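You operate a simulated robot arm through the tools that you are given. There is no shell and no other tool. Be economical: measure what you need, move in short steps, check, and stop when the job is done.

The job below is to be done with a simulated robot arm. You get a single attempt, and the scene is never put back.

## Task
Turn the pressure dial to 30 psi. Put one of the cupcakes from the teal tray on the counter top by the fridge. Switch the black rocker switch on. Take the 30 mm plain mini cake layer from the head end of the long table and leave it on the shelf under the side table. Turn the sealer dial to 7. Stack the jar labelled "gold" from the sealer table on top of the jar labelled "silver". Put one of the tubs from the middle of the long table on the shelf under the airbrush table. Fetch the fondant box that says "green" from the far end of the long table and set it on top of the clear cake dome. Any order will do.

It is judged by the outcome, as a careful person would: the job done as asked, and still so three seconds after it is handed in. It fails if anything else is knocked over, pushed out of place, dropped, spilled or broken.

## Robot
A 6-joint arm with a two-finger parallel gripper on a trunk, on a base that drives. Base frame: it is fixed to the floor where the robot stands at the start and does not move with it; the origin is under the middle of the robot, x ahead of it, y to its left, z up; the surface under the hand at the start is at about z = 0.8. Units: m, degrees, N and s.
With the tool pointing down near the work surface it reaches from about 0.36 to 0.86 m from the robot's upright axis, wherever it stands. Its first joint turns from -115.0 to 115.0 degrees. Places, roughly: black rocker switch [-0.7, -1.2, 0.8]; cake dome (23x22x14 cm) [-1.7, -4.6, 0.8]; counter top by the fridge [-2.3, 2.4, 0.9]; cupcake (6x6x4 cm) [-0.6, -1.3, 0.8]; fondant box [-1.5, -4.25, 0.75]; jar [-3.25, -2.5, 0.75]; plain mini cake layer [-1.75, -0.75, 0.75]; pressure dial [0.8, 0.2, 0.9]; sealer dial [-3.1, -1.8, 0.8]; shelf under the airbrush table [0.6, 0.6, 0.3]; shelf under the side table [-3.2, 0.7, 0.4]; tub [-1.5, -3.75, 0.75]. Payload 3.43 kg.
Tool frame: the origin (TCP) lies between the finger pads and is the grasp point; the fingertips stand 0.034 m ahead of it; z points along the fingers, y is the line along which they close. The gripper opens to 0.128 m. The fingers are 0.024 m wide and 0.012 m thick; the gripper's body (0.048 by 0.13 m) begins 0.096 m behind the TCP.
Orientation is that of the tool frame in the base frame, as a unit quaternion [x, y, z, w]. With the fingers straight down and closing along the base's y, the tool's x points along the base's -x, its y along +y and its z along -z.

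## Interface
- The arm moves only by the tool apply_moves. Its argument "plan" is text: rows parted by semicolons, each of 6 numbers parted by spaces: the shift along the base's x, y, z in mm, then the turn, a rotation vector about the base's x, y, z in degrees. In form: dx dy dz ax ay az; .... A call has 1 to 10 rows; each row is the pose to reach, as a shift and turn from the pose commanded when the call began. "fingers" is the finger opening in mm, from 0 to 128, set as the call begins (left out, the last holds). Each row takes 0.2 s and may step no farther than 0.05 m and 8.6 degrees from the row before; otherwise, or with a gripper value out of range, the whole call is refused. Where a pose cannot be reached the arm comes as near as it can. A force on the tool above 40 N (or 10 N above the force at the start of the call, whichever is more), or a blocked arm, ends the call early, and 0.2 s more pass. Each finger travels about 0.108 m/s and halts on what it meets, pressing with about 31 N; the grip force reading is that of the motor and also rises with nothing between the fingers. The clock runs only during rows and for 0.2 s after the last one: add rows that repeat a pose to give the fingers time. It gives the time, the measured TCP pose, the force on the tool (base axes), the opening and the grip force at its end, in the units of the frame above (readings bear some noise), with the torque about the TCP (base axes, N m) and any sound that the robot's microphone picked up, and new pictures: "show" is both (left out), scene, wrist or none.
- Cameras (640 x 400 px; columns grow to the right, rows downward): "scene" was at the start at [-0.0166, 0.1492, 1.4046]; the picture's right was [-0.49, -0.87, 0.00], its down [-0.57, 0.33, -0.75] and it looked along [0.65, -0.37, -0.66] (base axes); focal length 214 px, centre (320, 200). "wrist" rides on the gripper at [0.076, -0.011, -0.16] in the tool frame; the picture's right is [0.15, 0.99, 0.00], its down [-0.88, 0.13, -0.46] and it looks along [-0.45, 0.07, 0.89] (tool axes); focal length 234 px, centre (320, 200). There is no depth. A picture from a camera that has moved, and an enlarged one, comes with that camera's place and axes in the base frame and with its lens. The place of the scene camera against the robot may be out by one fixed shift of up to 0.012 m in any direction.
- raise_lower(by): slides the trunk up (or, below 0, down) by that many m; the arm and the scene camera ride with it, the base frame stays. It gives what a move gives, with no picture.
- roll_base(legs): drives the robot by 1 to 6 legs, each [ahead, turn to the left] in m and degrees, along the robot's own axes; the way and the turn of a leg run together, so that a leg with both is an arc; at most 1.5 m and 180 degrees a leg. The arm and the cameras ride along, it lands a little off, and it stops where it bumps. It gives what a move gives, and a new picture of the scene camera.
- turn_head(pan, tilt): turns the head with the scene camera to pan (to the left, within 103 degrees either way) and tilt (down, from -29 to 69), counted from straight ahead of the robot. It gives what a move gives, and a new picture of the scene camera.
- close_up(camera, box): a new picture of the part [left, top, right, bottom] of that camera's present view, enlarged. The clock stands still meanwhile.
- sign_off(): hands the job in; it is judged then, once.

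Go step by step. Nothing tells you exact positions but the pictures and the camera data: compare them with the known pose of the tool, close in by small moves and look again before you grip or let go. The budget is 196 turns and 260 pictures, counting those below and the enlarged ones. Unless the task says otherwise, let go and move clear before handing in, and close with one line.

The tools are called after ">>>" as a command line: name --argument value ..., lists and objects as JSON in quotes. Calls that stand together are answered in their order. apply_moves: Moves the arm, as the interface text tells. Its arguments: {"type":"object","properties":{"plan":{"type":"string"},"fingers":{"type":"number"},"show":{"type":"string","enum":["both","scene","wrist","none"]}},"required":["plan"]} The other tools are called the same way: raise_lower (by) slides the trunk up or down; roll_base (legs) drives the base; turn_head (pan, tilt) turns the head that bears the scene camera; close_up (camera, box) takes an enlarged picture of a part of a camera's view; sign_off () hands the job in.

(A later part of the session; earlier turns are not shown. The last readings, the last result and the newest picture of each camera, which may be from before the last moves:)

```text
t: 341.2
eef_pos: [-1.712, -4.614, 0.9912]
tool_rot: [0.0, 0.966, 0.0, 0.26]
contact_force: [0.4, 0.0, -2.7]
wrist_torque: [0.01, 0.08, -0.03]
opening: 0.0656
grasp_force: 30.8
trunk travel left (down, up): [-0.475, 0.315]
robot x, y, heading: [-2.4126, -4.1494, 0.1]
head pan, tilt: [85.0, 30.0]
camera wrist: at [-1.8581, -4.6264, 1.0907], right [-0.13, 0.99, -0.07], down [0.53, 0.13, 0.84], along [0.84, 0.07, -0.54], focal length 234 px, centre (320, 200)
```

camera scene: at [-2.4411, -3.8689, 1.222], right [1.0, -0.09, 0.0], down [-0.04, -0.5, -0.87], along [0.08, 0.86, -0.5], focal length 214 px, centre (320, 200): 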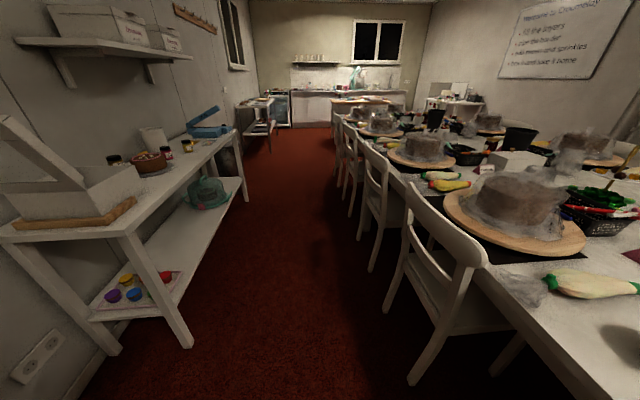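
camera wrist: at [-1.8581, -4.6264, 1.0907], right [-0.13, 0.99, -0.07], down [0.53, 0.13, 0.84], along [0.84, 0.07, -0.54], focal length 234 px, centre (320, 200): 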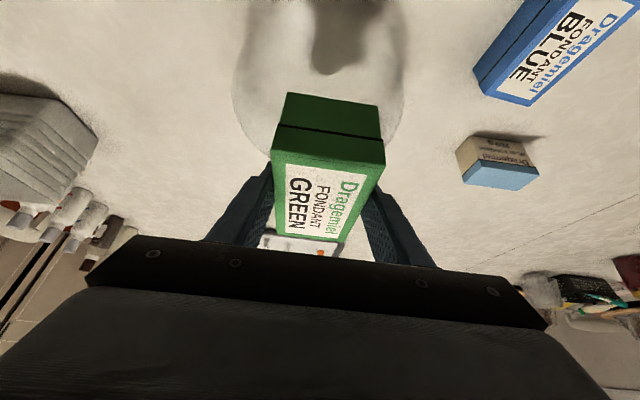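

The box is level above the dome, and the y alignment looks right. I'll check the x alignment with the head camera.

>>> turn_head --pan -38 --tilt 32

```text
t: 343.2
eef_pos: [-1.711, -4.6144, 0.9899]
tool_rot: [0.0, 0.966, -0.001, 0.26]
contact_force: [-0.1, 0.5, -2.3]
wrist_torque: [0.01, 0.02, 0.0]
opening: 0.0657
grasp_force: 31.4
trunk travel left (down, up): [-0.475, 0.315]
robot x, y, heading: [-2.4107, -4.1512, 0.1]
head pan, tilt: [-38.0, 32.0]
camera scene: at [-2.3783, -4.0143, 1.2189], right [-0.62, -0.79, 0.0], down [-0.42, 0.33, -0.85], along [0.67, -0.52, -0.53], focal length 214 px, centre (320, 200)
```

scene: 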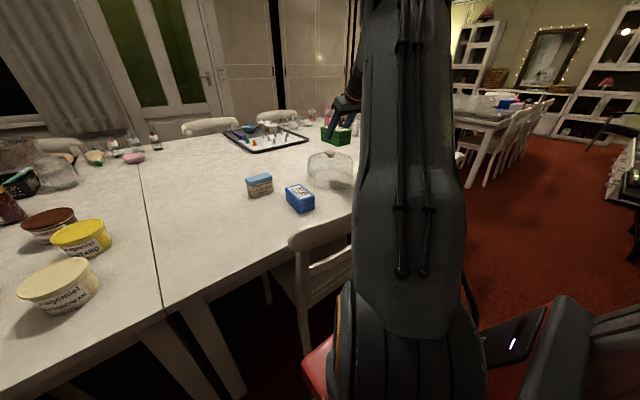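

>>> close_up --camera "scene" --box '[280, 100, 376, 196]'

```text
4.17 times, centred on (328, 148) of scene
camera zoom: at [-2.3783, -4.0143, 1.2189], right [-0.62, -0.79, 0.0], down [-0.42, 0.33, -0.85], along [0.67, -0.52, -0.53], focal length 894 px, centre (287, 417)
```

zoom: 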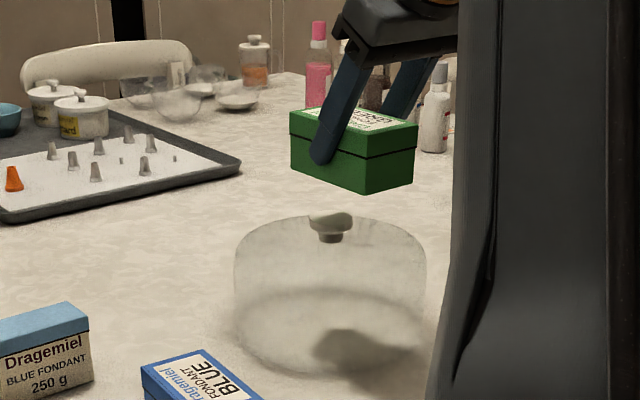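

The knob is just under the box, offset by about 1 cm. I'll shift +8/+7 mm and lower to contact.

>>> apply_moves --plan "8 7 -15 0 0 0;8 7 -30 0 0 0;8 7 -38 0 0 0;8 7 -42 0 0 0;8 7 -46 0 0 0;8 7 -49 0 0 0" --show "none"

```text
t: 344.6
eef_pos: [-1.7035, -4.6063, 0.9419]
tool_rot: [-0.002, 0.966, 0.0, 0.26]
contact_force: [0.2, 1.0, -2.5]
wrist_torque: [0.01, 0.03, 0.01]
opening: 0.0661
grasp_force: 31.0
trunk travel left (down, up): [-0.475, 0.315]
robot x, y, heading: [-2.4156, -4.155, -0.1]
head pan, tilt: [-38.0, 32.0]
```

>>> apply_moves --plan "0 0 -2 0 0 0;0 0 -4 0 0 0;0 0 -6 0 0 0;0 0 -8 0 0 0" --show "none"

```text
t: 345.6
eef_pos: [-1.704, -4.6057, 0.9347]
tool_rot: [-0.001, 0.966, 0.0, 0.26]
contact_force: [0.2, 0.6, -1.3]
wrist_torque: [0.04, -0.06, 0.05]
opening: 0.0655
grasp_force: 30.8
trunk travel left (down, up): [-0.475, 0.315]
robot x, y, heading: [-2.4189, -4.1479, 0.0]
head pan, tilt: [-38.0, 32.0]
```

>>> apply_moves --plan "0 0 -2 0 0 0;0 0 -4 0 0 0;0 0 -6 0 0 0;0 0 -8 0 0 0" --show "none"

```text
t: 346.6
eef_pos: [-1.7044, -4.6056, 0.9288]
tool_rot: [-0.001, 0.965, -0.001, 0.261]
contact_force: [-0.9, -3.3, 24.4]
wrist_torque: [-0.63, -0.46, -0.14]
opening: 0.0649
grasp_force: 30.4
trunk travel left (down, up): [-0.475, 0.315]
robot x, y, heading: [-2.4168, -4.1462, -0.1]
head pan, tilt: [-38.0, 32.0]
```

Contact torque suggests the knob is about 1.8 cm to the -y side of the box centre. I'll lift a bit, shift, and set down again.

>>> apply_moves --plan "0 0 8 0 0 0;0 -9 9 0 0 0;0 -18 9 0 0 0;0 -18 5 0 0 0;0 -18 3 0 0 0;0 -18 1 0 0 0" --show "none"

```text
t: 348.0
eef_pos: [-1.7033, -4.6239, 0.9293]
tool_rot: [-0.001, 0.966, 0.0, 0.259]
contact_force: [0.1, 0.7, 2.7]
wrist_torque: [0.05, -0.05, 0.01]
opening: 0.0659
grasp_force: 31.1
trunk travel left (down, up): [-0.475, 0.315]
robot x, y, heading: [-2.415, -4.148, -0.2]
head pan, tilt: [-38.0, 32.0]
```

>>> apply_moves --plan "0 0 -1 0 0 0;0 0 -3 0 0 0;0 0 -4 0 0 0" --show "none"

```text
t: 348.8
eef_pos: [-1.7016, -4.6245, 0.9257]
tool_rot: [-0.001, 0.965, -0.001, 0.262]
contact_force: [-2.8, 1.3, 24.3]
wrist_torque: [0.14, -0.39, -0.08]
opening: 0.066
grasp_force: 31.6
trunk travel left (down, up): [-0.475, 0.315]
robot x, y, heading: [-2.4169, -4.1485, -0.1]
head pan, tilt: [-38.0, 32.0]
```

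Centred on the knob now. Relaxing, opening, and rising clear, then a check picture.

>>> apply_moves --plan "0 0 3 0 0 0;0 0 3 0 0 0" --show "none"

>>> apply_moves --plan "0 0 0 0 0 0;0 0 0 0 0 0;0 0 0 0 0 0;-3 0 30 0 0 0;-10 0 70 0 0 0;-20 0 110 0 0 0;-40 20 140 0 0 0;-50 60 150 0 0 0;-60 105 150 0 0 0;-70 150 150 0 0 0" --fingers 96 --show "none"

>>> close_up --camera "scene" --box '[240, 80, 376, 216]'

```text
t: 349.4
eef_pos: [-1.7027, -4.6251, 0.9273]
tool_rot: [-0.001, 0.966, 0.0, 0.26]
contact_force: [4.8, -0.5, 12.0]
wrist_torque: [-0.06, -0.39, 0.01]
opening: 0.0657
grasp_force: 31.3
trunk travel left (down, up): [-0.475, 0.315]
robot x, y, heading: [-2.4154, -4.1499, 0.0]
head pan, tilt: [-38.0, 32.0]
```

```text
t: 351.6
eef_pos: [-1.7745, -4.477, 1.0773]
tool_rot: [-0.001, 0.966, 0.002, 0.259]
contact_force: [0.8, -1.3, -1.1]
wrist_torque: [0.05, -0.01, 0.02]
opening: 0.0959
grasp_force: 0.1
trunk travel left (down, up): [-0.475, 0.315]
robot x, y, heading: [-2.417, -4.1502, 0.0]
head pan, tilt: [-38.0, 32.0]
```

```text
2.94 times, centred on (308, 148) of scene
camera zoom: at [-2.3781, -4.0147, 1.2189], right [-0.62, -0.79, 0.0], down [-0.42, 0.33, -0.85], along [0.67, -0.52, -0.53], focal length 631 px, centre (355, 353)
```

zoom: 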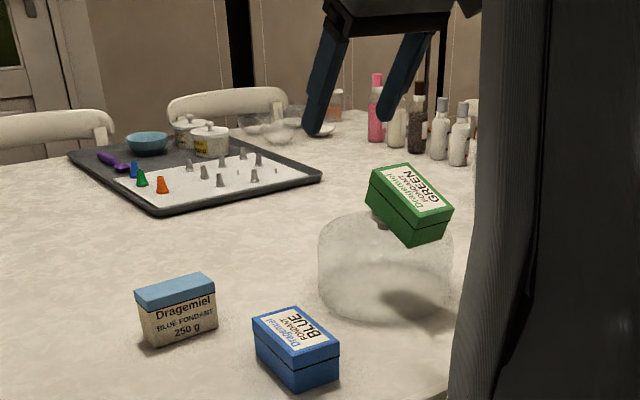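

The box has pitched ~23° toward the robot, because its centre is short of the knob in x. I'll regrip it, level it, and move it further in +x.

>>> apply_moves --plan "15 -40 0 0 0 0;30 -80 -5 0 0 0;50 -120 -15 0 0 0;68 -147 -40 0 0 0;70 -148 -80 0 0 0;70 -148 -120 0 0 0;70 -148 -145 0 0 0;70 -148 -153 0 0 0" --fingers 96 --show "none"

>>> apply_moves --plan "0 0 0 0 0 0;0 0 0 0 0 0;0 0 0 0 0 0;0 0 0 0 0 0" --fingers 50 --show "none"

```text
t: 353.4
eef_pos: [-1.7033, -4.6209, 0.9227]
tool_rot: [-0.001, 0.966, 0.001, 0.259]
contact_force: [0.3, -0.4, -0.8]
wrist_torque: [-0.03, 0.0, 0.01]
opening: 0.0957
grasp_force: 0.0
trunk travel left (down, up): [-0.475, 0.315]
robot x, y, heading: [-2.4172, -4.1484, -0.2]
head pan, tilt: [-38.0, 32.0]
```

```text
t: 354.4
eef_pos: [-1.7043, -4.6216, 0.9232]
tool_rot: [-0.002, 0.966, 0.0, 0.26]
contact_force: [0.0, -1.2, -0.6]
wrist_torque: [-0.04, 0.1, -0.01]
opening: 0.066
grasp_force: 30.8
trunk travel left (down, up): [-0.475, 0.315]
robot x, y, heading: [-2.4157, -4.1478, -0.1]
head pan, tilt: [-38.0, 32.0]
```

Regripped. Lifting 45 mm and levelling by +23°.

>>> apply_moves --plan "0 0 15 0 0 0;0 0 40 0 0 0;3 0 50 0 8 0;6 0 50 0 16 0;8 0 50 0 23 0;8 0 50 0 23 0" --show "none"

>>> close_up --camera "scene" --box '[280, 100, 376, 196]'

```text
t: 355.8
eef_pos: [-1.695, -4.6229, 0.9745]
tool_rot: [0.0, 0.998, 0.001, 0.061]
contact_force: [0.3, -0.1, -2.9]
wrist_torque: [0.03, -0.03, 0.01]
opening: 0.0657
grasp_force: 31.1
trunk travel left (down, up): [-0.475, 0.315]
robot x, y, heading: [-2.4133, -4.149, 0.0]
head pan, tilt: [-38.0, 32.0]
```

```text
4.17 times, centred on (328, 148) of scene
camera zoom: at [-2.3783, -4.0144, 1.2189], right [-0.62, -0.79, 0.0], down [-0.42, 0.33, -0.85], along [0.67, -0.52, -0.53], focal length 894 px, centre (287, 417)
```

zoom: 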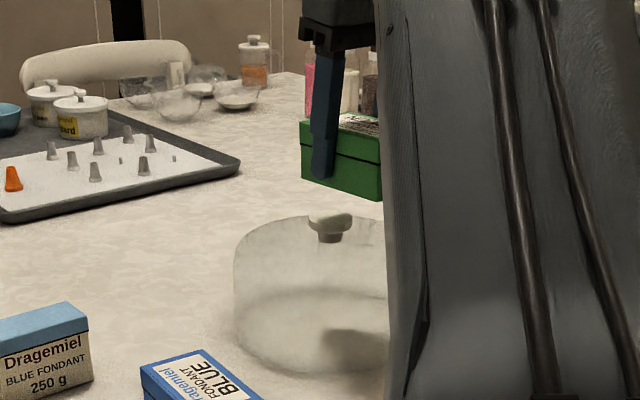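

Level now. In the camera's frame the box centre is ~5.5 cm short of the knob in x. The chair legs leave room, so I'll roll 0.055 m ahead.

>>> roll_base --legs '[[0.055, 0]]'

>>> close_up --camera "scene" --box '[280, 100, 376, 196]'

```text
t: 356.8
eef_pos: [-1.6403, -4.6217, 0.9746]
tool_rot: [-0.001, 0.998, 0.001, 0.062]
contact_force: [-0.6, 0.0, -2.2]
wrist_torque: [0.0, -0.03, 0.01]
opening: 0.0657
grasp_force: 31.1
trunk travel left (down, up): [-0.475, 0.315]
robot x, y, heading: [-2.3607, -4.1474, -0.1]
head pan, tilt: [-38.0, 32.0]
camera scene: at [-2.3228, -4.0144, 1.2189], right [-0.62, -0.79, 0.0], down [-0.42, 0.33, -0.85], along [0.67, -0.52, -0.53], focal length 214 px, centre (320, 200)
```

scene: 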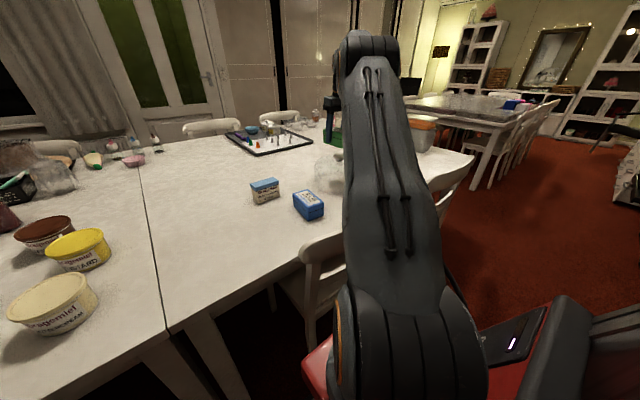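

```text
4.17 times, centred on (328, 148) of scene
camera zoom: at [-2.3228, -4.0144, 1.2189], right [-0.62, -0.79, 0.0], down [-0.42, 0.33, -0.85], along [0.67, -0.52, -0.53], focal length 894 px, centre (287, 417)
```

zoom: 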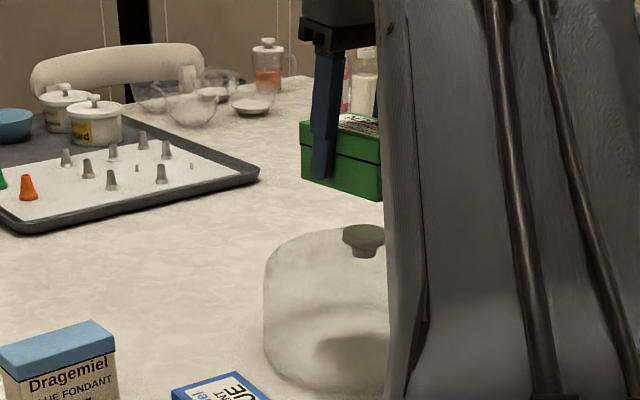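

Now the box is directly above the knob in the camera view. Lowering to contact.

>>> apply_moves --plan "2 -3 -15 0 0 0;2 -3 -30 0 0 0;2 -3 -42 0 0 0;2 -3 -50 0 0 0;2 -3 -54 0 0 0;2 -3 -57 0 0 0;2 -3 -60 0 0 0" --show "none"

```text
t: 358.4
eef_pos: [-1.6394, -4.6248, 0.9154]
tool_rot: [-0.001, 0.998, 0.0, 0.064]
contact_force: [0.5, -2.3, 25.4]
wrist_torque: [-0.04, 0.05, -0.01]
opening: 0.0657
grasp_force: 31.1
trunk travel left (down, up): [-0.475, 0.315]
robot x, y, heading: [-2.3578, -4.1515, -0.1]
head pan, tilt: [-38.0, 32.0]
```

Contact is at the finger line, while the box's centre lies ~2.5 cm behind it, so it needs another ~2.2 cm in +x. Lifting slightly, moving and re-setting.

>>> apply_moves --plan "0 0 10 0 0 0;8 0 11 0 0 0;16 0 11 0 0 0;23 0 11 0 0 0;23 0 6 0 0 0;23 0 3 0 0 0;23 0 0 0 0 0" --show "none"

```text
t: 360.0
eef_pos: [-1.6165, -4.6263, 0.9157]
tool_rot: [-0.001, 0.998, 0.001, 0.061]
contact_force: [-0.8, 0.5, -1.1]
wrist_torque: [0.0, 0.06, -0.01]
opening: 0.0659
grasp_force: 30.9
trunk travel left (down, up): [-0.475, 0.315]
robot x, y, heading: [-2.3622, -4.148, 0.2]
head pan, tilt: [-38.0, 32.0]
```

>>> apply_moves --plan "0 0 -2 0 0 0;0 0 -4 0 0 0;0 0 -6 0 0 0" --show "none"

```text
t: 360.8
eef_pos: [-1.6149, -4.6257, 0.9107]
tool_rot: [-0.002, 0.998, -0.001, 0.064]
contact_force: [5.0, 0.2, 23.0]
wrist_torque: [0.07, 0.5, 0.0]
opening: 0.0652
grasp_force: 31.3
trunk travel left (down, up): [-0.475, 0.315]
robot x, y, heading: [-2.3605, -4.1526, -0.0]
head pan, tilt: [-38.0, 32.0]
```

Contact is now centred under the box. Releasing.

>>> apply_moves --plan "0 0 3 0 0 0;0 0 3 0 0 0" --show "none"

>>> apply_moves --plan "0 0 0 0 0 0;0 0 0 0 0 0;0 0 0 0 0 0;0 0 30 0 0 0;-5 0 70 0 0 0;-20 0 105 0 0 0;-50 20 120 0 0 0;-80 55 130 0 0 0;-110 90 130 0 0 0;-140 125 130 0 0 0" --fingers 96 --show "none"

>>> close_up --camera "wrist" --box '[0, 0, 640, 400]'

```text
t: 361.4
eef_pos: [-1.6145, -4.6256, 0.9102]
tool_rot: [-0.001, 0.998, 0.001, 0.062]
contact_force: [5.6, 0.2, 10.2]
wrist_torque: [0.06, 0.13, -0.01]
opening: 0.0658
grasp_force: 31.3
trunk travel left (down, up): [-0.475, 0.315]
robot x, y, heading: [-2.359, -4.1491, 0.0]
head pan, tilt: [-38.0, 32.0]
```

```text
t: 363.6
eef_pos: [-1.7543, -4.5003, 1.0382]
tool_rot: [-0.001, 0.998, 0.001, 0.063]
contact_force: [0.3, 0.3, -0.8]
wrist_torque: [0.03, 0.03, 0.01]
opening: 0.0958
grasp_force: 0.0
trunk travel left (down, up): [-0.475, 0.315]
robot x, y, heading: [-2.356, -4.146, 0.1]
head pan, tilt: [-38.0, 32.0]
```

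```text
1.00 times, centred on (320, 200) of wrist (not enlarged: the box is as wide or as high as the picture)
camera zoom: at [-1.8491, -4.5132, 1.1881], right [-0.15, 0.99, -0.02], down [0.82, 0.13, 0.56], along [0.56, 0.07, -0.83], focal length 234 px, centre (320, 200)
```

zoom: 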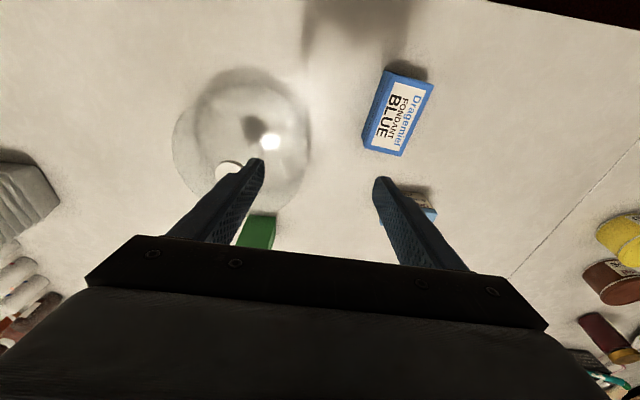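

The knob is actually at (-1.688, -4.618), so I overshot and the box slid off onto the table behind the dome, at about (-1.48, -4.61). The dome hasn't moved. I'll retrieve it, flipping the wrist so its camera looks straight down and stays above the dome.

>>> apply_moves --plan "0 0 5 0 0 -8.5;0 0 10 0 0 -17;0 0 15 0 0 -25.5;0 0 20 0 0 -34;0 0 20 0 0 -42.5;0 0 20 0 0 -51;0 0 20 0 0 -59.5;0 0 20 0 0 -68;0 0 20 0 0 -76.5;0 0 20 0 0 -85" --show "none"

>>> apply_moves --plan "0 0 0 0 0 -8.5;0 0 0 0 0 -17;0 0 0 0 0 -25.5;0 0 0 0 0 -34;0 0 0 0 0 -42.5;0 0 0 0 0 -51;0 0 0 0 0 -59.5;0 0 0 0 0 -68;0 0 0 0 0 -76.5;0 0 0 0 0 -85" --show "none"

>>> apply_moves --plan "0 0 0 0 0 -8;0 0 0 0 0 -10" --show "none"

```text
t: 365.8
eef_pos: [-1.7557, -4.5, 1.0622]
tool_rot: [0.675, 0.735, -0.041, 0.046]
contact_force: [-0.9, 0.4, -0.3]
wrist_torque: [-0.01, 0.01, 0.0]
opening: 0.0961
grasp_force: 0.1
trunk travel left (down, up): [-0.475, 0.315]
robot x, y, heading: [-2.3611, -4.1502, 0.3]
head pan, tilt: [-38.0, 32.0]
```

```text
t: 368.0
eef_pos: [-1.7557, -4.4991, 1.0611]
tool_rot: [0.994, 0.088, -0.062, 0.005]
contact_force: [0.7, -0.8, 0.0]
wrist_torque: [-0.03, 0.0, -0.01]
opening: 0.0961
grasp_force: 0.1
trunk travel left (down, up): [-0.475, 0.315]
robot x, y, heading: [-2.3606, -4.148, -0.4]
head pan, tilt: [-38.0, 32.0]
```

```text
t: 368.6
eef_pos: [-1.7559, -4.5002, 1.0607]
tool_rot: [0.998, 0.0, -0.062, 0.002]
contact_force: [-1.2, 0.1, 0.0]
wrist_torque: [0.02, 0.0, 0.01]
opening: 0.0959
grasp_force: 0.1
trunk travel left (down, up): [-0.475, 0.315]
robot x, y, heading: [-2.3603, -4.1468, -0.1]
head pan, tilt: [-38.0, 32.0]
```

>>> apply_moves --plan "38 -18 -5 0 -7.4 0;76 -36 -10 0 -14.8 0;114 -54 -20 0 -22.2 0;152 -72 -30 0 -29.6 0;190 -90 -40 0 -37 0;225 -108 -50 0 -37 0" --show "wrist"

```text
t: 370.0
eef_pos: [-1.5294, -4.6083, 1.0124]
tool_rot: [0.966, 0.001, 0.26, 0.001]
contact_force: [-0.2, 0.2, 1.1]
wrist_torque: [-0.03, 0.01, -0.02]
opening: 0.0959
grasp_force: 0.0
trunk travel left (down, up): [-0.475, 0.315]
robot x, y, heading: [-2.3621, -4.1509, -0.3]
head pan, tilt: [-38.0, 32.0]
camera wrist: at [-1.5445, -4.5971, 1.1884], right [0.13, -0.99, 0.08], down [-0.99, -0.13, -0.05], along [0.06, -0.07, -1.0], focal length 234 px, centre (320, 200)
```

wrist: 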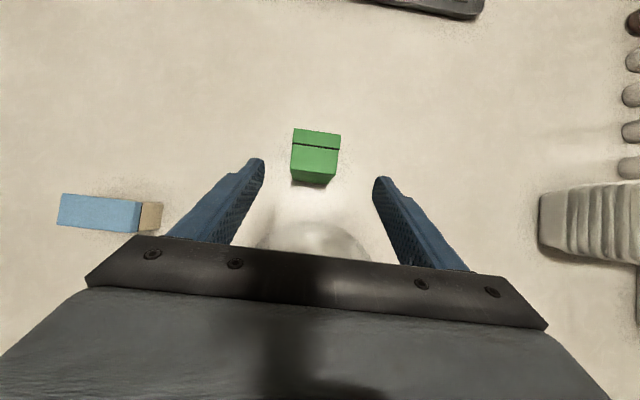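

From above, the box is standing on its end at x -1.50…-1.43, y -4.606, top about 0.88. I'll grip it as it stands.

>>> apply_moves --plan "15 0 -35 0 0 0;30 1 -75 0 0 0;45 2 -115 0 0 0;52 2 -150 0 0 0;52 2 -167 0 0 0" --show "none"

>>> apply_moves --plan "0 0 0 0 0 0;0 0 0 0 0 0;0 0 0 0 0 0;0 0 0 0 0 0" --fingers 50 --show "none"

```text
t: 371.2
eef_pos: [-1.4777, -4.6075, 0.8444]
tool_rot: [0.966, 0.001, 0.258, 0.001]
contact_force: [0.4, 0.4, 0.7]
wrist_torque: [0.01, 0.01, -0.01]
opening: 0.0958
grasp_force: 0.1
trunk travel left (down, up): [-0.475, 0.315]
robot x, y, heading: [-2.3623, -4.1463, -0.1]
head pan, tilt: [-38.0, 32.0]
```

```text
t: 372.2
eef_pos: [-1.4773, -4.6076, 0.8441]
tool_rot: [0.966, 0.0, 0.258, 0.002]
contact_force: [-0.1, 0.1, -0.7]
wrist_torque: [0.12, -0.13, -0.02]
opening: 0.0659
grasp_force: 30.4
trunk travel left (down, up): [-0.475, 0.315]
robot x, y, heading: [-2.3581, -4.1456, 0.1]
head pan, tilt: [-38.0, 32.0]
```

Gripped. Lifting and carrying it to the clear table area at about (-1.70, -4.12).

>>> apply_moves --plan "0 0 25 0 0 0;0 0 65 0 0 0;0 0 105 0 0 0;0 15 145 0 0 0;-5 50 165 0 0 0;-15 97 165 0 0 0;-30 144 165 0 0 0;-50 188 165 0 0 0;-70 232 165 0 0 0;-92 275 165 0 0 0" --show "none"

>>> apply_moves --plan "-22 42 0 0 0 0;-46 84 0 0 0 0;-70 126 0 0 0 0;-95 168 0 0 0 0;-120 205 -20 0 0 0;-141 213 -60 0 0 0;-141 213 -105 0 0 0;-141 213 -140 0 0 0;-141 213 -155 0 0 0;-141 213 -163 0 0 0" --show "none"

```text
t: 374.4
eef_pos: [-1.57, -4.3307, 1.0092]
tool_rot: [0.966, 0.0, 0.257, 0.003]
contact_force: [0.1, -0.2, -3.8]
wrist_torque: [0.06, 0.06, 0.03]
opening: 0.0659
grasp_force: 31.4
trunk travel left (down, up): [-0.475, 0.315]
robot x, y, heading: [-2.3572, -4.1497, 0.1]
head pan, tilt: [-38.0, 32.0]
```

```text
t: 376.6
eef_pos: [-1.7134, -4.1378, 0.845]
tool_rot: [0.965, 0.007, 0.263, -0.013]
contact_force: [-2.1, 0.7, 19.2]
wrist_torque: [-0.63, 0.47, -0.05]
opening: 0.0654
grasp_force: 31.9
out of reach, approached as far as the arm can: row 4, 5, 6, 7, 8, 9, 10
trunk travel left (down, up): [-0.475, 0.315]
robot x, y, heading: [-2.358, -4.1463, -0.1]
head pan, tilt: [-38.0, 32.0]
```

The box is standing on the table. I'll release, rise, and rotate the hand 180°, which also reverses the tilt so I can regrip and then lay the box flat.

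>>> apply_moves --plan "0 0 4 0 0 0;0 0 4 0 0 0" --show "none"

>>> apply_moves --plan "0 0 0 0 0 0;0 0 0 0 0 0;0 0 0 0 0 0;0 0 40 0 0 0;0 0 85 0 0 0;0 0 130 0 0 0;10 -5 170 0 0 0;20 -10 180 0 0 0" --fingers 100 --show "none"

>>> apply_moves --plan "0 0 0 0 0 8.5;0 0 0 0 0 17;0 0 0 0 0 25.5;0 0 0 0 0 34;0 0 0 0 0 42.5;0 0 0 0 0 51;0 0 0 0 0 59.5;0 0 0 0 0 68;0 0 0 0 0 76.5;0 0 0 0 0 85" --show "none"

>>> apply_moves --plan "0 0 0 0 0 8.5;0 0 0 0 0 17;0 0 0 0 0 25.5;0 0 0 0 0 34;0 0 0 0 0 42.5;0 0 0 0 0 51;0 0 0 0 0 59.5;0 0 0 0 0 68;0 0 0 0 0 76.5;0 0 0 0 0 85" --show "none"

```text
t: 377.2
eef_pos: [-1.7131, -4.1365, 0.8423]
tool_rot: [0.965, 0.006, 0.262, -0.012]
contact_force: [4.4, 0.3, 25.8]
wrist_torque: [-0.76, -0.18, 0.19]
opening: 0.066
grasp_force: 31.1
out of reach, approached as far as the arm can: row 1, 2
trunk travel left (down, up): [-0.475, 0.315]
robot x, y, heading: [-2.3608, -4.1495, -0.0]
head pan, tilt: [-38.0, 32.0]
```

```text
t: 379.0
eef_pos: [-1.6958, -4.1688, 1.0184]
tool_rot: [0.966, 0.009, 0.259, -0.008]
contact_force: [0.5, -1.1, 1.3]
wrist_torque: [0.0, -0.01, 0.01]
opening: 0.0998
grasp_force: 0.0
out of reach, approached as far as the arm can: row 4, 5, 6, 7, 8
trunk travel left (down, up): [-0.475, 0.315]
robot x, y, heading: [-2.3591, -4.1501, 0.1]
head pan, tilt: [-38.0, 32.0]
```

```text
t: 381.2
eef_pos: [-1.696, -4.1686, 1.0192]
tool_rot: [0.71, 0.655, 0.191, -0.174]
contact_force: [-0.3, 0.2, 1.0]
wrist_torque: [0.02, -0.01, 0.0]
opening: 0.1002
grasp_force: 0.0
trunk travel left (down, up): [-0.475, 0.315]
robot x, y, heading: [-2.3574, -4.1492, -0.1]
head pan, tilt: [-38.0, 32.0]
```

```text
t: 383.4
eef_pos: [-1.6952, -4.1698, 1.0184]
tool_rot: [0.082, 0.963, 0.023, -0.257]
contact_force: [-0.4, 0.2, 0.0]
wrist_torque: [0.03, 0.0, 0.0]
opening: 0.0997
grasp_force: 0.2
trunk travel left (down, up): [-0.475, 0.315]
robot x, y, heading: [-2.3559, -4.1503, -0.1]
head pan, tilt: [-38.0, 32.0]
```

The hand drifted in y while rising, so I need to check the box still stands. Finishing the yaw and taking a wrist picture.

>>> apply_moves --plan "0 15 0 0 0 5;0 32 0 0 0 9.7" --show "wrist"

```text
t: 384.0
eef_pos: [-1.697, -4.137, 1.0183]
tool_rot: [0.001, 0.966, 0.002, -0.259]
contact_force: [-1.0, -0.7, 0.5]
wrist_torque: [0.02, 0.0, -0.01]
opening: 0.0998
grasp_force: 0.1
trunk travel left (down, up): [-0.475, 0.315]
robot x, y, heading: [-2.3608, -4.1511, 0.1]
head pan, tilt: [-38.0, 32.0]
camera wrist: at [-1.6822, -4.1498, 1.1953], right [-0.12, 0.99, 0.08], down [0.99, 0.13, -0.04], along [-0.05, 0.07, -1.0], focal length 234 px, centre (320, 200)
```

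wrist: 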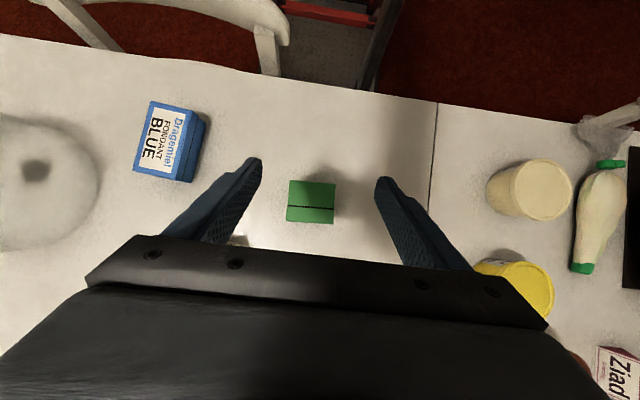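

The box still stands at (-1.694, -4.138), lid side facing away from the robot. The tubs are also visible: cream at (-1.76, -3.775). Descending to regrip.

>>> apply_moves --plan "6 -1 -45 0 0 0;12 -1 -90 0 0 0;12 -1 -130 0 0 0;12 -1 -160 0 0 0;12 -1 -173 0 0 0" --show "none"

>>> apply_moves --plan "0 0 0 0 0 0;0 0 0 0 0 0;0 0 0 0 0 0;0 0 0 0 0 0" --fingers 50 --show "none"

>>> apply_moves --plan "0 0 20 0 0 0;0 0 60 0 0 0;0 0 100 0 0 0;0 0 145 0 0 0;0 0 190 0 0 0" --show "none"

```text
t: 385.2
eef_pos: [-1.683, -4.1377, 0.847]
tool_rot: [0.001, 0.966, 0.003, -0.258]
contact_force: [0.1, 0.5, -0.5]
wrist_torque: [0.0, 0.0, 0.0]
opening: 0.1002
grasp_force: 0.1
trunk travel left (down, up): [-0.475, 0.315]
robot x, y, heading: [-2.3606, -4.1505, 0.1]
head pan, tilt: [-38.0, 32.0]
```

```text
t: 386.2
eef_pos: [-1.6822, -4.1375, 0.8471]
tool_rot: [0.001, 0.966, 0.002, -0.257]
contact_force: [0.8, 0.5, 0.1]
wrist_torque: [-0.03, -0.03, 0.0]
opening: 0.0661
grasp_force: 31.2
trunk travel left (down, up): [-0.475, 0.315]
robot x, y, heading: [-2.3596, -4.1513, 0.2]
head pan, tilt: [-38.0, 32.0]
```

```text
t: 387.4
eef_pos: [-1.6822, -4.1374, 1.0359]
tool_rot: [0.002, 0.966, 0.002, -0.258]
contact_force: [0.1, 0.2, -3.8]
wrist_torque: [0.0, 0.01, -0.02]
opening: 0.0657
grasp_force: 31.0
trunk travel left (down, up): [-0.475, 0.315]
robot x, y, heading: [-2.3595, -4.1514, 0.3]
head pan, tilt: [-38.0, 32.0]
```

Carrying it over to the dome, then rotating it to lie flat.

>>> apply_moves --plan "-3 -47 2 0 0 0;-7 -94 4 0 0 0;-10 -141 6 0 0 0;-14 -188 8 0 0 0;-17 -235 10 0 0 0;-21 -282 12 0 0 0;-25 -329 14 0 0 0;-28 -376 16 0 0 0;-32 -423 18 0 0 0;-35 -470 20 0 0 0" --show "none"

>>> apply_moves --plan "0 -11 0 0 -8.5 0;0 -11 0 0 -17 0;0 -11 0 0 -25.5 0;0 -11 0 0 -34 0;0 -11 0 0 -42.5 0;0 -11 0 0 -51 0;0 -11 0 0 -59.5 0;0 -11 0 0 -68 0;0 -11 0 0 -76.5 0;0 -11 0 0 -85 0" --show "none"

>>> apply_moves --plan "0 0 0 0 -5 0;0 0 0 0 -5 0" --show "none"

>>> close_up --camera "scene" --box '[270, 70, 400, 200]'

```text
t: 389.6
eef_pos: [-1.757, -4.5738, 1.0262]
tool_rot: [0.0, 0.967, -0.001, -0.255]
contact_force: [0.0, 0.9, -2.8]
wrist_torque: [0.02, 0.04, 0.04]
opening: 0.0657
grasp_force: 31.1
out of reach, approached as far as the arm can: row 6, 7, 8, 9, 10
trunk travel left (down, up): [-0.475, 0.315]
robot x, y, heading: [-2.3602, -4.1519, 0.0]
head pan, tilt: [-38.0, 32.0]
```

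```text
t: 391.8
eef_pos: [-1.758, -4.5843, 1.0246]
tool_rot: [-0.001, 0.887, 0.003, 0.462]
contact_force: [-0.1, -1.2, -3.1]
wrist_torque: [0.01, 0.12, 0.01]
opening: 0.0658
grasp_force: 31.1
trunk travel left (down, up): [-0.475, 0.315]
robot x, y, heading: [-2.3596, -4.1508, -0.1]
head pan, tilt: [-38.0, 32.0]
```

```text
t: 392.4
eef_pos: [-1.7592, -4.583, 1.0245]
tool_rot: [0.0, 0.865, 0.002, 0.501]
contact_force: [0.2, -0.3, -2.2]
wrist_torque: [0.0, 0.1, 0.01]
opening: 0.0659
grasp_force: 31.2
trunk travel left (down, up): [-0.475, 0.315]
robot x, y, heading: [-2.3581, -4.1468, -0.3]
head pan, tilt: [-38.0, 32.0]
```

```text
3.08 times, centred on (335, 135) of scene
camera zoom: at [-2.3229, -4.0143, 1.2189], right [-0.62, -0.79, 0.0], down [-0.42, 0.33, -0.85], along [0.67, -0.52, -0.53], focal length 660 px, centre (274, 400)
```

zoom: 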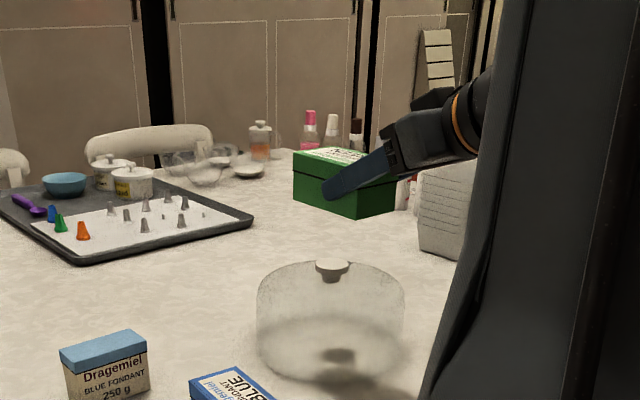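

The box is flat now. Reconciling all views, the knob is at (-1.674, -4.625) and the box centre is TCP+0.026 in x. Moving above it.

>>> apply_moves --plan "30 -21 0 0 0 0;59 -42 0 0 0 0;59 -42 -30 0 0 0;59 -42 -60 0 0 0;59 -42 -72 0 0 0" --show "none"

>>> apply_moves --plan "0 0 -4 0 0 0;0 0 -8 0 0 0;0 0 -12 0 0 0" --show "none"

```text
t: 393.6
eef_pos: [-1.6988, -4.6272, 0.952]
tool_rot: [-0.001, 0.866, 0.003, 0.501]
contact_force: [0.1, -0.2, -2.1]
wrist_torque: [-0.03, 0.09, 0.02]
opening: 0.0658
grasp_force: 30.8
trunk travel left (down, up): [-0.475, 0.315]
robot x, y, heading: [-2.357, -4.1514, -0.0]
head pan, tilt: [-38.0, 32.0]
```

```text
t: 394.4
eef_pos: [-1.6996, -4.6251, 0.9418]
tool_rot: [0.0, 0.866, 0.002, 0.501]
contact_force: [1.1, 0.4, -2.9]
wrist_torque: [0.01, 0.06, 0.01]
opening: 0.0656
grasp_force: 30.9
trunk travel left (down, up): [-0.475, 0.315]
robot x, y, heading: [-2.3621, -4.151, 0.1]
head pan, tilt: [-38.0, 32.0]
```

>>> apply_moves --plan "0 0 -3 0 0 0;0 0 -6 0 0 0;0 0 -9 0 0 0" --show "none"

```text
t: 395.2
eef_pos: [-1.7005, -4.6259, 0.9332]
tool_rot: [0.0, 0.866, 0.002, 0.501]
contact_force: [1.7, 0.2, -2.9]
wrist_torque: [0.01, 0.09, 0.04]
opening: 0.0658
grasp_force: 30.6
trunk travel left (down, up): [-0.475, 0.315]
robot x, y, heading: [-2.3563, -4.1501, 0.3]
head pan, tilt: [-38.0, 32.0]
```

>>> apply_moves --plan "0 0 -3 0 0 0;0 0 -5 0 0 0;0 0 -7 0 0 0" --show "none"

```text
t: 396.0
eef_pos: [-1.6993, -4.6265, 0.925]
tool_rot: [0.0, 0.865, 0.003, 0.502]
contact_force: [0.4, 0.7, -1.8]
wrist_torque: [0.01, 0.13, 0.03]
opening: 0.0661
grasp_force: 31.4
trunk travel left (down, up): [-0.475, 0.315]
robot x, y, heading: [-2.3592, -4.1518, -0.2]
head pan, tilt: [-38.0, 32.0]
```

>>> apply_moves --plan "0 0 -2 0 0 0;0 0 -4 0 0 0;0 0 -6 0 0 0" --show "none"

```text
t: 396.8
eef_pos: [-1.7, -4.6251, 0.923]
tool_rot: [-0.001, 0.865, 0.001, 0.502]
contact_force: [-1.4, 0.0, 24.8]
wrist_torque: [-0.27, -0.4, 0.06]
opening: 0.0655
grasp_force: 31.6
trunk travel left (down, up): [-0.475, 0.315]
robot x, y, heading: [-2.3653, -4.1478, -0.4]
head pan, tilt: [-38.0, 32.0]
```

Contact is within 6–10 mm of the box centre. One small correction (-4, -8 mm), then set down.

>>> apply_moves --plan "0 0 9 0 0 0;-4 -8 9 0 0 0;-4 -8 5 0 0 0;-4 -8 2 0 0 0;-4 -8 0 0 0 0" --show "none"

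```text
t: 398.0
eef_pos: [-1.7043, -4.6342, 0.9209]
tool_rot: [0.0, 0.864, 0.001, 0.503]
contact_force: [-2.3, 0.2, 20.1]
wrist_torque: [0.09, -0.31, 0.05]
opening: 0.0658
grasp_force: 31.5
trunk travel left (down, up): [-0.475, 0.315]
robot x, y, heading: [-2.3573, -4.1525, 0.1]
head pan, tilt: [-38.0, 32.0]
```

Centred. Releasing and withdrawing along the tool axis.

>>> apply_moves --plan "0 0 3 0 0 0;0 0 4 0 0 0" --show "none"

>>> apply_moves --plan "0 0 0 0 0 0;0 0 0 0 0 0;0 0 0 0 0 0;-20 0 12 0 0 0;-50 0 35 0 0 0;-75 0 70 0 0 0;-85 0 110 0 0 0;-85 20 140 0 0 0;-85 60 145 0 0 0;-85 105 145 0 0 0" --fingers 96 --show "none"

>>> close_up --camera "scene" --box '[270, 70, 400, 200]'

```text
t: 398.6
eef_pos: [-1.7038, -4.6343, 0.9224]
tool_rot: [0.001, 0.866, 0.002, 0.5]
contact_force: [2.0, -3.0, 8.2]
wrist_torque: [-0.14, -0.22, -0.06]
opening: 0.0653
grasp_force: 31.1
trunk travel left (down, up): [-0.475, 0.315]
robot x, y, heading: [-2.3607, -4.1499, 0.2]
head pan, tilt: [-38.0, 32.0]
```

```text
t: 400.8
eef_pos: [-1.788, -4.5282, 1.0674]
tool_rot: [0.001, 0.866, 0.003, 0.5]
contact_force: [1.1, 0.1, -1.0]
wrist_torque: [0.03, -0.02, 0.01]
opening: 0.0961
grasp_force: 0.1
trunk travel left (down, up): [-0.475, 0.315]
robot x, y, heading: [-2.353, -4.1497, 0.1]
head pan, tilt: [-38.0, 32.0]
```

```text
3.08 times, centred on (335, 135) of scene
camera zoom: at [-2.3228, -4.0147, 1.2189], right [-0.62, -0.79, 0.0], down [-0.42, 0.33, -0.85], along [0.67, -0.52, -0.53], focal length 660 px, centre (274, 400)
```

zoom: 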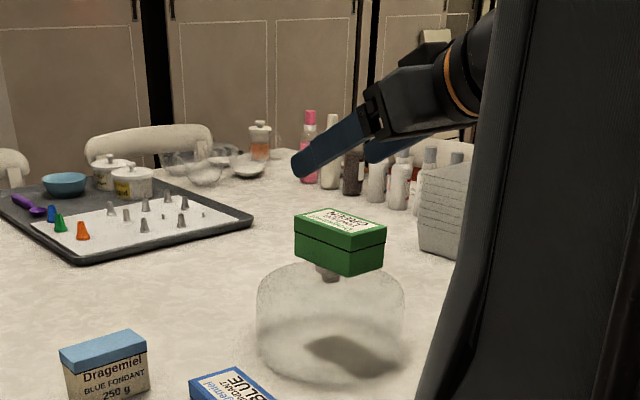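

The green box sits level on top of the clear dome. Last job is the tub. The cream tub is at about (-1.76, -3.74), so I'll swing over to it, reducing the tilt on the way.

>>> apply_moves --plan "3 45 0 0 4 0;6 90 0 0 8 0;9 136 0 0 12 0;12 182 0 0 16 0;15 228 0 0 20 0;18 275 0 0 24 0;21 322 0 0 28 0;24 369 0 0 32 0;24 416 0 0 36 0;24 463 0 0 40 0" --fingers 114 --show "none"

>>> apply_moves --plan "0 47 0 0 0 0;0 94 0 0 0 0;0 141 0 0 0 0;0 188 -5 0 -5 0;0 235 -10 0 -10 0;0 282 -20 0 -15 0;0 322 -40 0 -20 0;0 325 -60 0 -25 0" --show "wrist"

```text
t: 403.0
eef_pos: [-1.7631, -4.0647, 1.0685]
tool_rot: [0.001, 0.985, 0.003, 0.174]
contact_force: [0.2, -0.1, 0.2]
wrist_torque: [0.0, -0.02, 0.0]
opening: 0.1141
grasp_force: 0.1
trunk travel left (down, up): [-0.475, 0.315]
robot x, y, heading: [-2.3599, -4.1504, 0.1]
head pan, tilt: [-38.0, 32.0]
```

```text
t: 404.8
eef_pos: [-1.7663, -3.7386, 1.0059]
tool_rot: [0.0, 0.923, 0.003, 0.384]
contact_force: [-0.2, -0.5, 0.3]
wrist_torque: [0.03, 0.01, 0.05]
opening: 0.1141
grasp_force: 0.1
trunk travel left (down, up): [-0.475, 0.315]
robot x, y, heading: [-2.3621, -4.1496, 0.1]
head pan, tilt: [-38.0, 32.0]
camera wrist: at [-1.9335, -3.7524, 1.0647], right [-0.11, 0.99, -0.1], down [0.3, 0.13, 0.95], along [0.95, 0.07, -0.31], focal length 234 px, centre (320, 200)
```

wrist: 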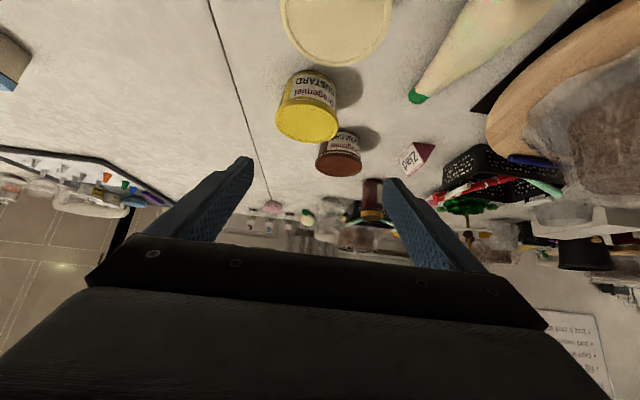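

Cream tub lid: centre (-1.766, -3.740), about 10.8 cm across, with clear space on both sides. Opening to 126 and descending around it.

>>> apply_moves --plan "-6 -1 -45 0 0 0;-12 -1 -90 0 0 0;-12 -1 -130 0 0 0;-12 -1 -160 0 0 0;-12 -1 -180 0 0 0;-12 -1 -195 0 0 0;-12 -1 -203 0 0 0" --fingers 126 --show "none"

>>> apply_moves --plan "0 0 0 0 0 0;0 0 0 0 0 0;0 0 0 0 0 0;0 0 0 0 0 0" --fingers 80 --show "none"

```text
t: 406.4
eef_pos: [-1.7756, -3.7407, 0.8025]
tool_rot: [-0.001, 0.924, 0.003, 0.383]
contact_force: [-0.1, 0.4, -0.5]
wrist_torque: [-0.03, -0.03, -0.02]
opening: 0.1262
grasp_force: 0.1
trunk travel left (down, up): [-0.475, 0.315]
robot x, y, heading: [-2.3578, -4.1547, -0.2]
head pan, tilt: [-38.0, 32.0]
```

```text
t: 407.4
eef_pos: [-1.7763, -3.7409, 0.8036]
tool_rot: [0.0, 0.924, 0.002, 0.384]
contact_force: [0.1, 0.7, 0.4]
wrist_torque: [-0.03, -0.04, 0.03]
opening: 0.1057
grasp_force: 30.7
trunk travel left (down, up): [-0.475, 0.315]
robot x, y, heading: [-2.3598, -4.1484, -0.2]
head pan, tilt: [-38.0, 32.0]
```

Gripped the tub by its rim (106 mm). Lifting and bringing it in front of the robot.

>>> apply_moves --plan "0 0 20 0 0 0;0 0 60 0 0 0;5 -5 105 0 0 0;10 -25 140 0 0 0;16 -65 165 0 0 0;22 -112 175 0 0 0;28 -159 180 0 0 0;34 -206 185 0 0 0;40 -253 190 0 0 0;46 -300 190 0 0 0" --show "none"

>>> apply_moves --plan "6 -45 0 0 0 0;12 -90 0 0 0 0;15 -115 0 0 0 0" --show "none"

```text
t: 409.6
eef_pos: [-1.7312, -4.043, 0.9955]
tool_rot: [0.0, 0.924, 0.002, 0.383]
contact_force: [-0.3, 1.1, -4.0]
wrist_torque: [-0.05, 0.03, -0.01]
opening: 0.1053
grasp_force: 30.7
trunk travel left (down, up): [-0.475, 0.315]
robot x, y, heading: [-2.3599, -4.1516, 0.0]
head pan, tilt: [-38.0, 32.0]
```

```text
t: 410.4
eef_pos: [-1.7167, -4.1569, 0.9971]
tool_rot: [0.001, 0.924, 0.002, 0.383]
contact_force: [0.2, -0.4, -4.6]
wrist_torque: [-0.03, 0.0, 0.0]
opening: 0.1054
grasp_force: 30.9
trunk travel left (down, up): [-0.475, 0.315]
robot x, y, heading: [-2.3621, -4.1507, 0.1]
head pan, tilt: [-38.0, 32.0]
```

Raising slightly and driving up the corridor: reverse, turn left, and head back north.

>>> raise_lower --by 0.1

>>> roll_base --legs '[[-0.19, 0], [0, 90], [1.5, 0], [1.0, 0]]'

```text
t: 411.7
eef_pos: [-1.7154, -4.1559, 1.0941]
tool_rot: [0.0, 0.924, 0.002, 0.382]
contact_force: [-0.7, -0.1, -3.2]
wrist_torque: [0.03, 0.06, -0.01]
opening: 0.105
grasp_force: 31.0
trunk travel left (down, up): [-0.575, 0.215]
robot x, y, heading: [-2.3597, -4.1508, -0.0]
head pan, tilt: [-38.0, 32.0]
```

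```text
t: 428.9
eef_pos: [-2.7006, -1.0149, 1.0945]
tool_rot: [0.672, -0.633, -0.281, -0.261]
contact_force: [-0.1, -0.3, -4.7]
wrist_torque: [-0.06, 0.0, -0.03]
opening: 0.1042
grasp_force: 30.6
trunk travel left (down, up): [-0.575, 0.215]
robot x, y, heading: [-2.668, -1.6574, 93.2]
head pan, tilt: [-38.0, 32.0]
camera scene: at [-2.8168, -1.6541, 1.3189], right [0.82, -0.57, 0.0], down [-0.3, -0.44, -0.85], along [0.48, 0.7, -0.53], focal length 214 px, centre (320, 200)
```

scene: 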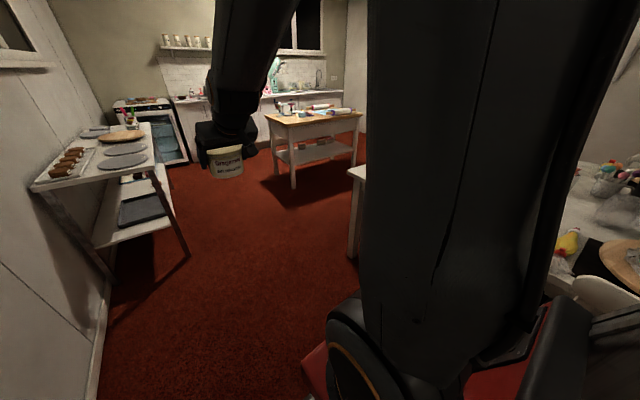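

On course. Next: turn slightly, drive to the head-end gap, then turn east toward the airbrush table.

>>> roll_base --legs '[[0, -10.8], [1.0, 0], [0.65, 0], [0, -82.4], [1.0, 0]]'

```text
t: 446.3
eef_pos: [-0.802, -0.0282, 1.0954]
tool_rot: [0.0, 0.924, 0.003, 0.383]
contact_force: [-0.9, -0.1, -4.2]
wrist_torque: [0.03, 0.03, -0.01]
opening: 0.1033
grasp_force: 31.1
trunk travel left (down, up): [-0.575, 0.215]
robot x, y, heading: [-1.4489, -0.0189, 0.1]
head pan, tilt: [-38.0, 32.0]
camera scene: at [-1.4381, 0.1139, 1.3189], right [-0.62, -0.79, 0.0], down [-0.42, 0.33, -0.85], along [0.67, -0.52, -0.53], focal length 214 px, centre (320, 200)
```

scene: 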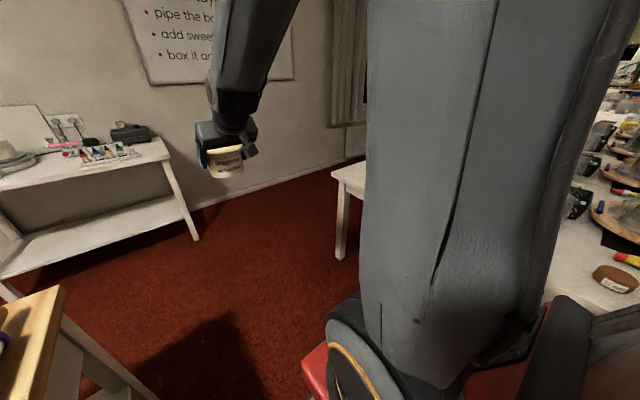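

Positioned well and the shelf is empty. I'll drive 0.85 m ahead, then lower the trunk and move the hand left while still in front of the table.

>>> roll_base --legs '[[0.85, 0]]'

>>> raise_lower --by -0.3

>>> apply_moves --plan "5 45 -10 0 0 0;10 90 -20 0 0 0;15 135 -30 0 0 0;20 180 -40 0 0 0;20 225 -50 0 0 0;20 270 -60 0 0 0;20 315 -70 0 0 0;20 345 -80 0 0 0" --show "none"

>>> raise_lower --by -0.25

```text
t: 450.8
eef_pos: [0.0377, -0.0493, 1.0943]
tool_rot: [0.01, 0.924, -0.002, 0.383]
contact_force: [0.3, -0.2, -3.6]
wrist_torque: [0.02, 0.07, 0.0]
opening: 0.1032
grasp_force: 30.8
trunk travel left (down, up): [-0.575, 0.215]
robot x, y, heading: [-0.6089, -0.0305, -1.2]
head pan, tilt: [-38.0, 32.0]
camera scene: at [-0.5948, 0.1047, 1.3189], right [-0.63, -0.78, 0.0], down [-0.41, 0.33, -0.85], along [0.66, -0.54, -0.53], focal length 214 px, centre (320, 200)
```

scene: 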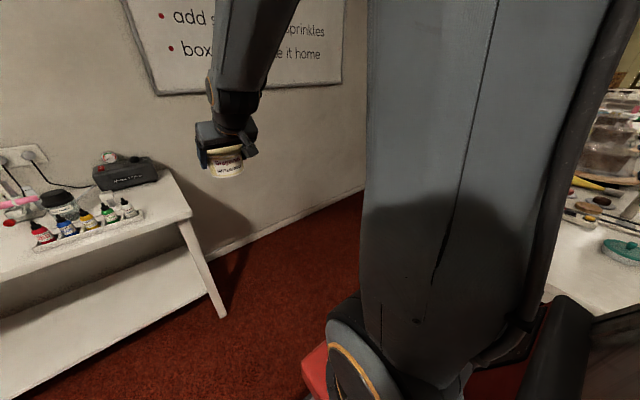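

```text
t: 453.8
eef_pos: [0.0369, -0.0503, 0.7934]
tool_rot: [0.01, 0.924, -0.002, 0.383]
contact_force: [-0.1, 0.1, -4.7]
wrist_torque: [-0.04, 0.06, -0.01]
opening: 0.103
grasp_force: 31.1
trunk travel left (down, up): [-0.275, 0.515]
robot x, y, heading: [-0.605, -0.0327, -0.9]
head pan, tilt: [-38.0, 32.0]
```

```text
t: 455.6
eef_pos: [0.0572, 0.2943, 0.7149]
tool_rot: [0.01, 0.924, -0.001, 0.383]
contact_force: [-0.1, -0.6, -3.6]
wrist_torque: [-0.01, 0.06, 0.03]
opening: 0.1032
grasp_force: 31.3
trunk travel left (down, up): [-0.275, 0.515]
robot x, y, heading: [-0.6056, -0.0306, -1.4]
head pan, tilt: [-38.0, 32.0]
```

```text
t: 458.1
eef_pos: [0.0566, 0.2943, 0.4648]
tool_rot: [0.011, 0.924, -0.002, 0.383]
contact_force: [0.1, 0.3, -4.3]
wrist_torque: [0.02, 0.05, 0.03]
opening: 0.1029
grasp_force: 31.5
trunk travel left (down, up): [-0.025, 0.765]
robot x, y, heading: [-0.6036, -0.0309, -1.0]
head pan, tilt: [-38.0, 32.0]
```

Hand is low in front of the table. One look with the head to get the shelf's height and edge.

>>> turn_head --pan 0 --tilt 25

```text
t: 459.2
eef_pos: [0.0577, 0.2941, 0.4642]
tool_rot: [0.011, 0.924, -0.001, 0.383]
contact_force: [0.2, 0.5, -3.9]
wrist_torque: [0.02, 0.04, 0.01]
opening: 0.1032
grasp_force: 30.8
trunk travel left (down, up): [-0.025, 0.765]
robot x, y, heading: [-0.6095, -0.0294, -1.3]
head pan, tilt: [0.0, 25.0]
camera scene: at [-0.4192, 0.1562, 0.7799], right [-0.02, -1.0, 0.0], down [-0.42, 0.01, -0.91], along [0.91, -0.02, -0.42], focal length 214 px, centre (320, 200)
```

scene: 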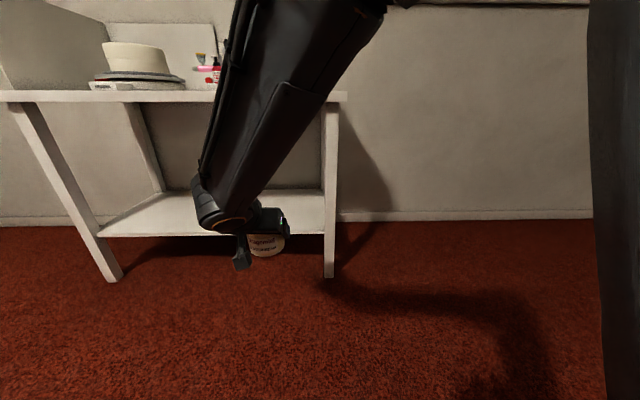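

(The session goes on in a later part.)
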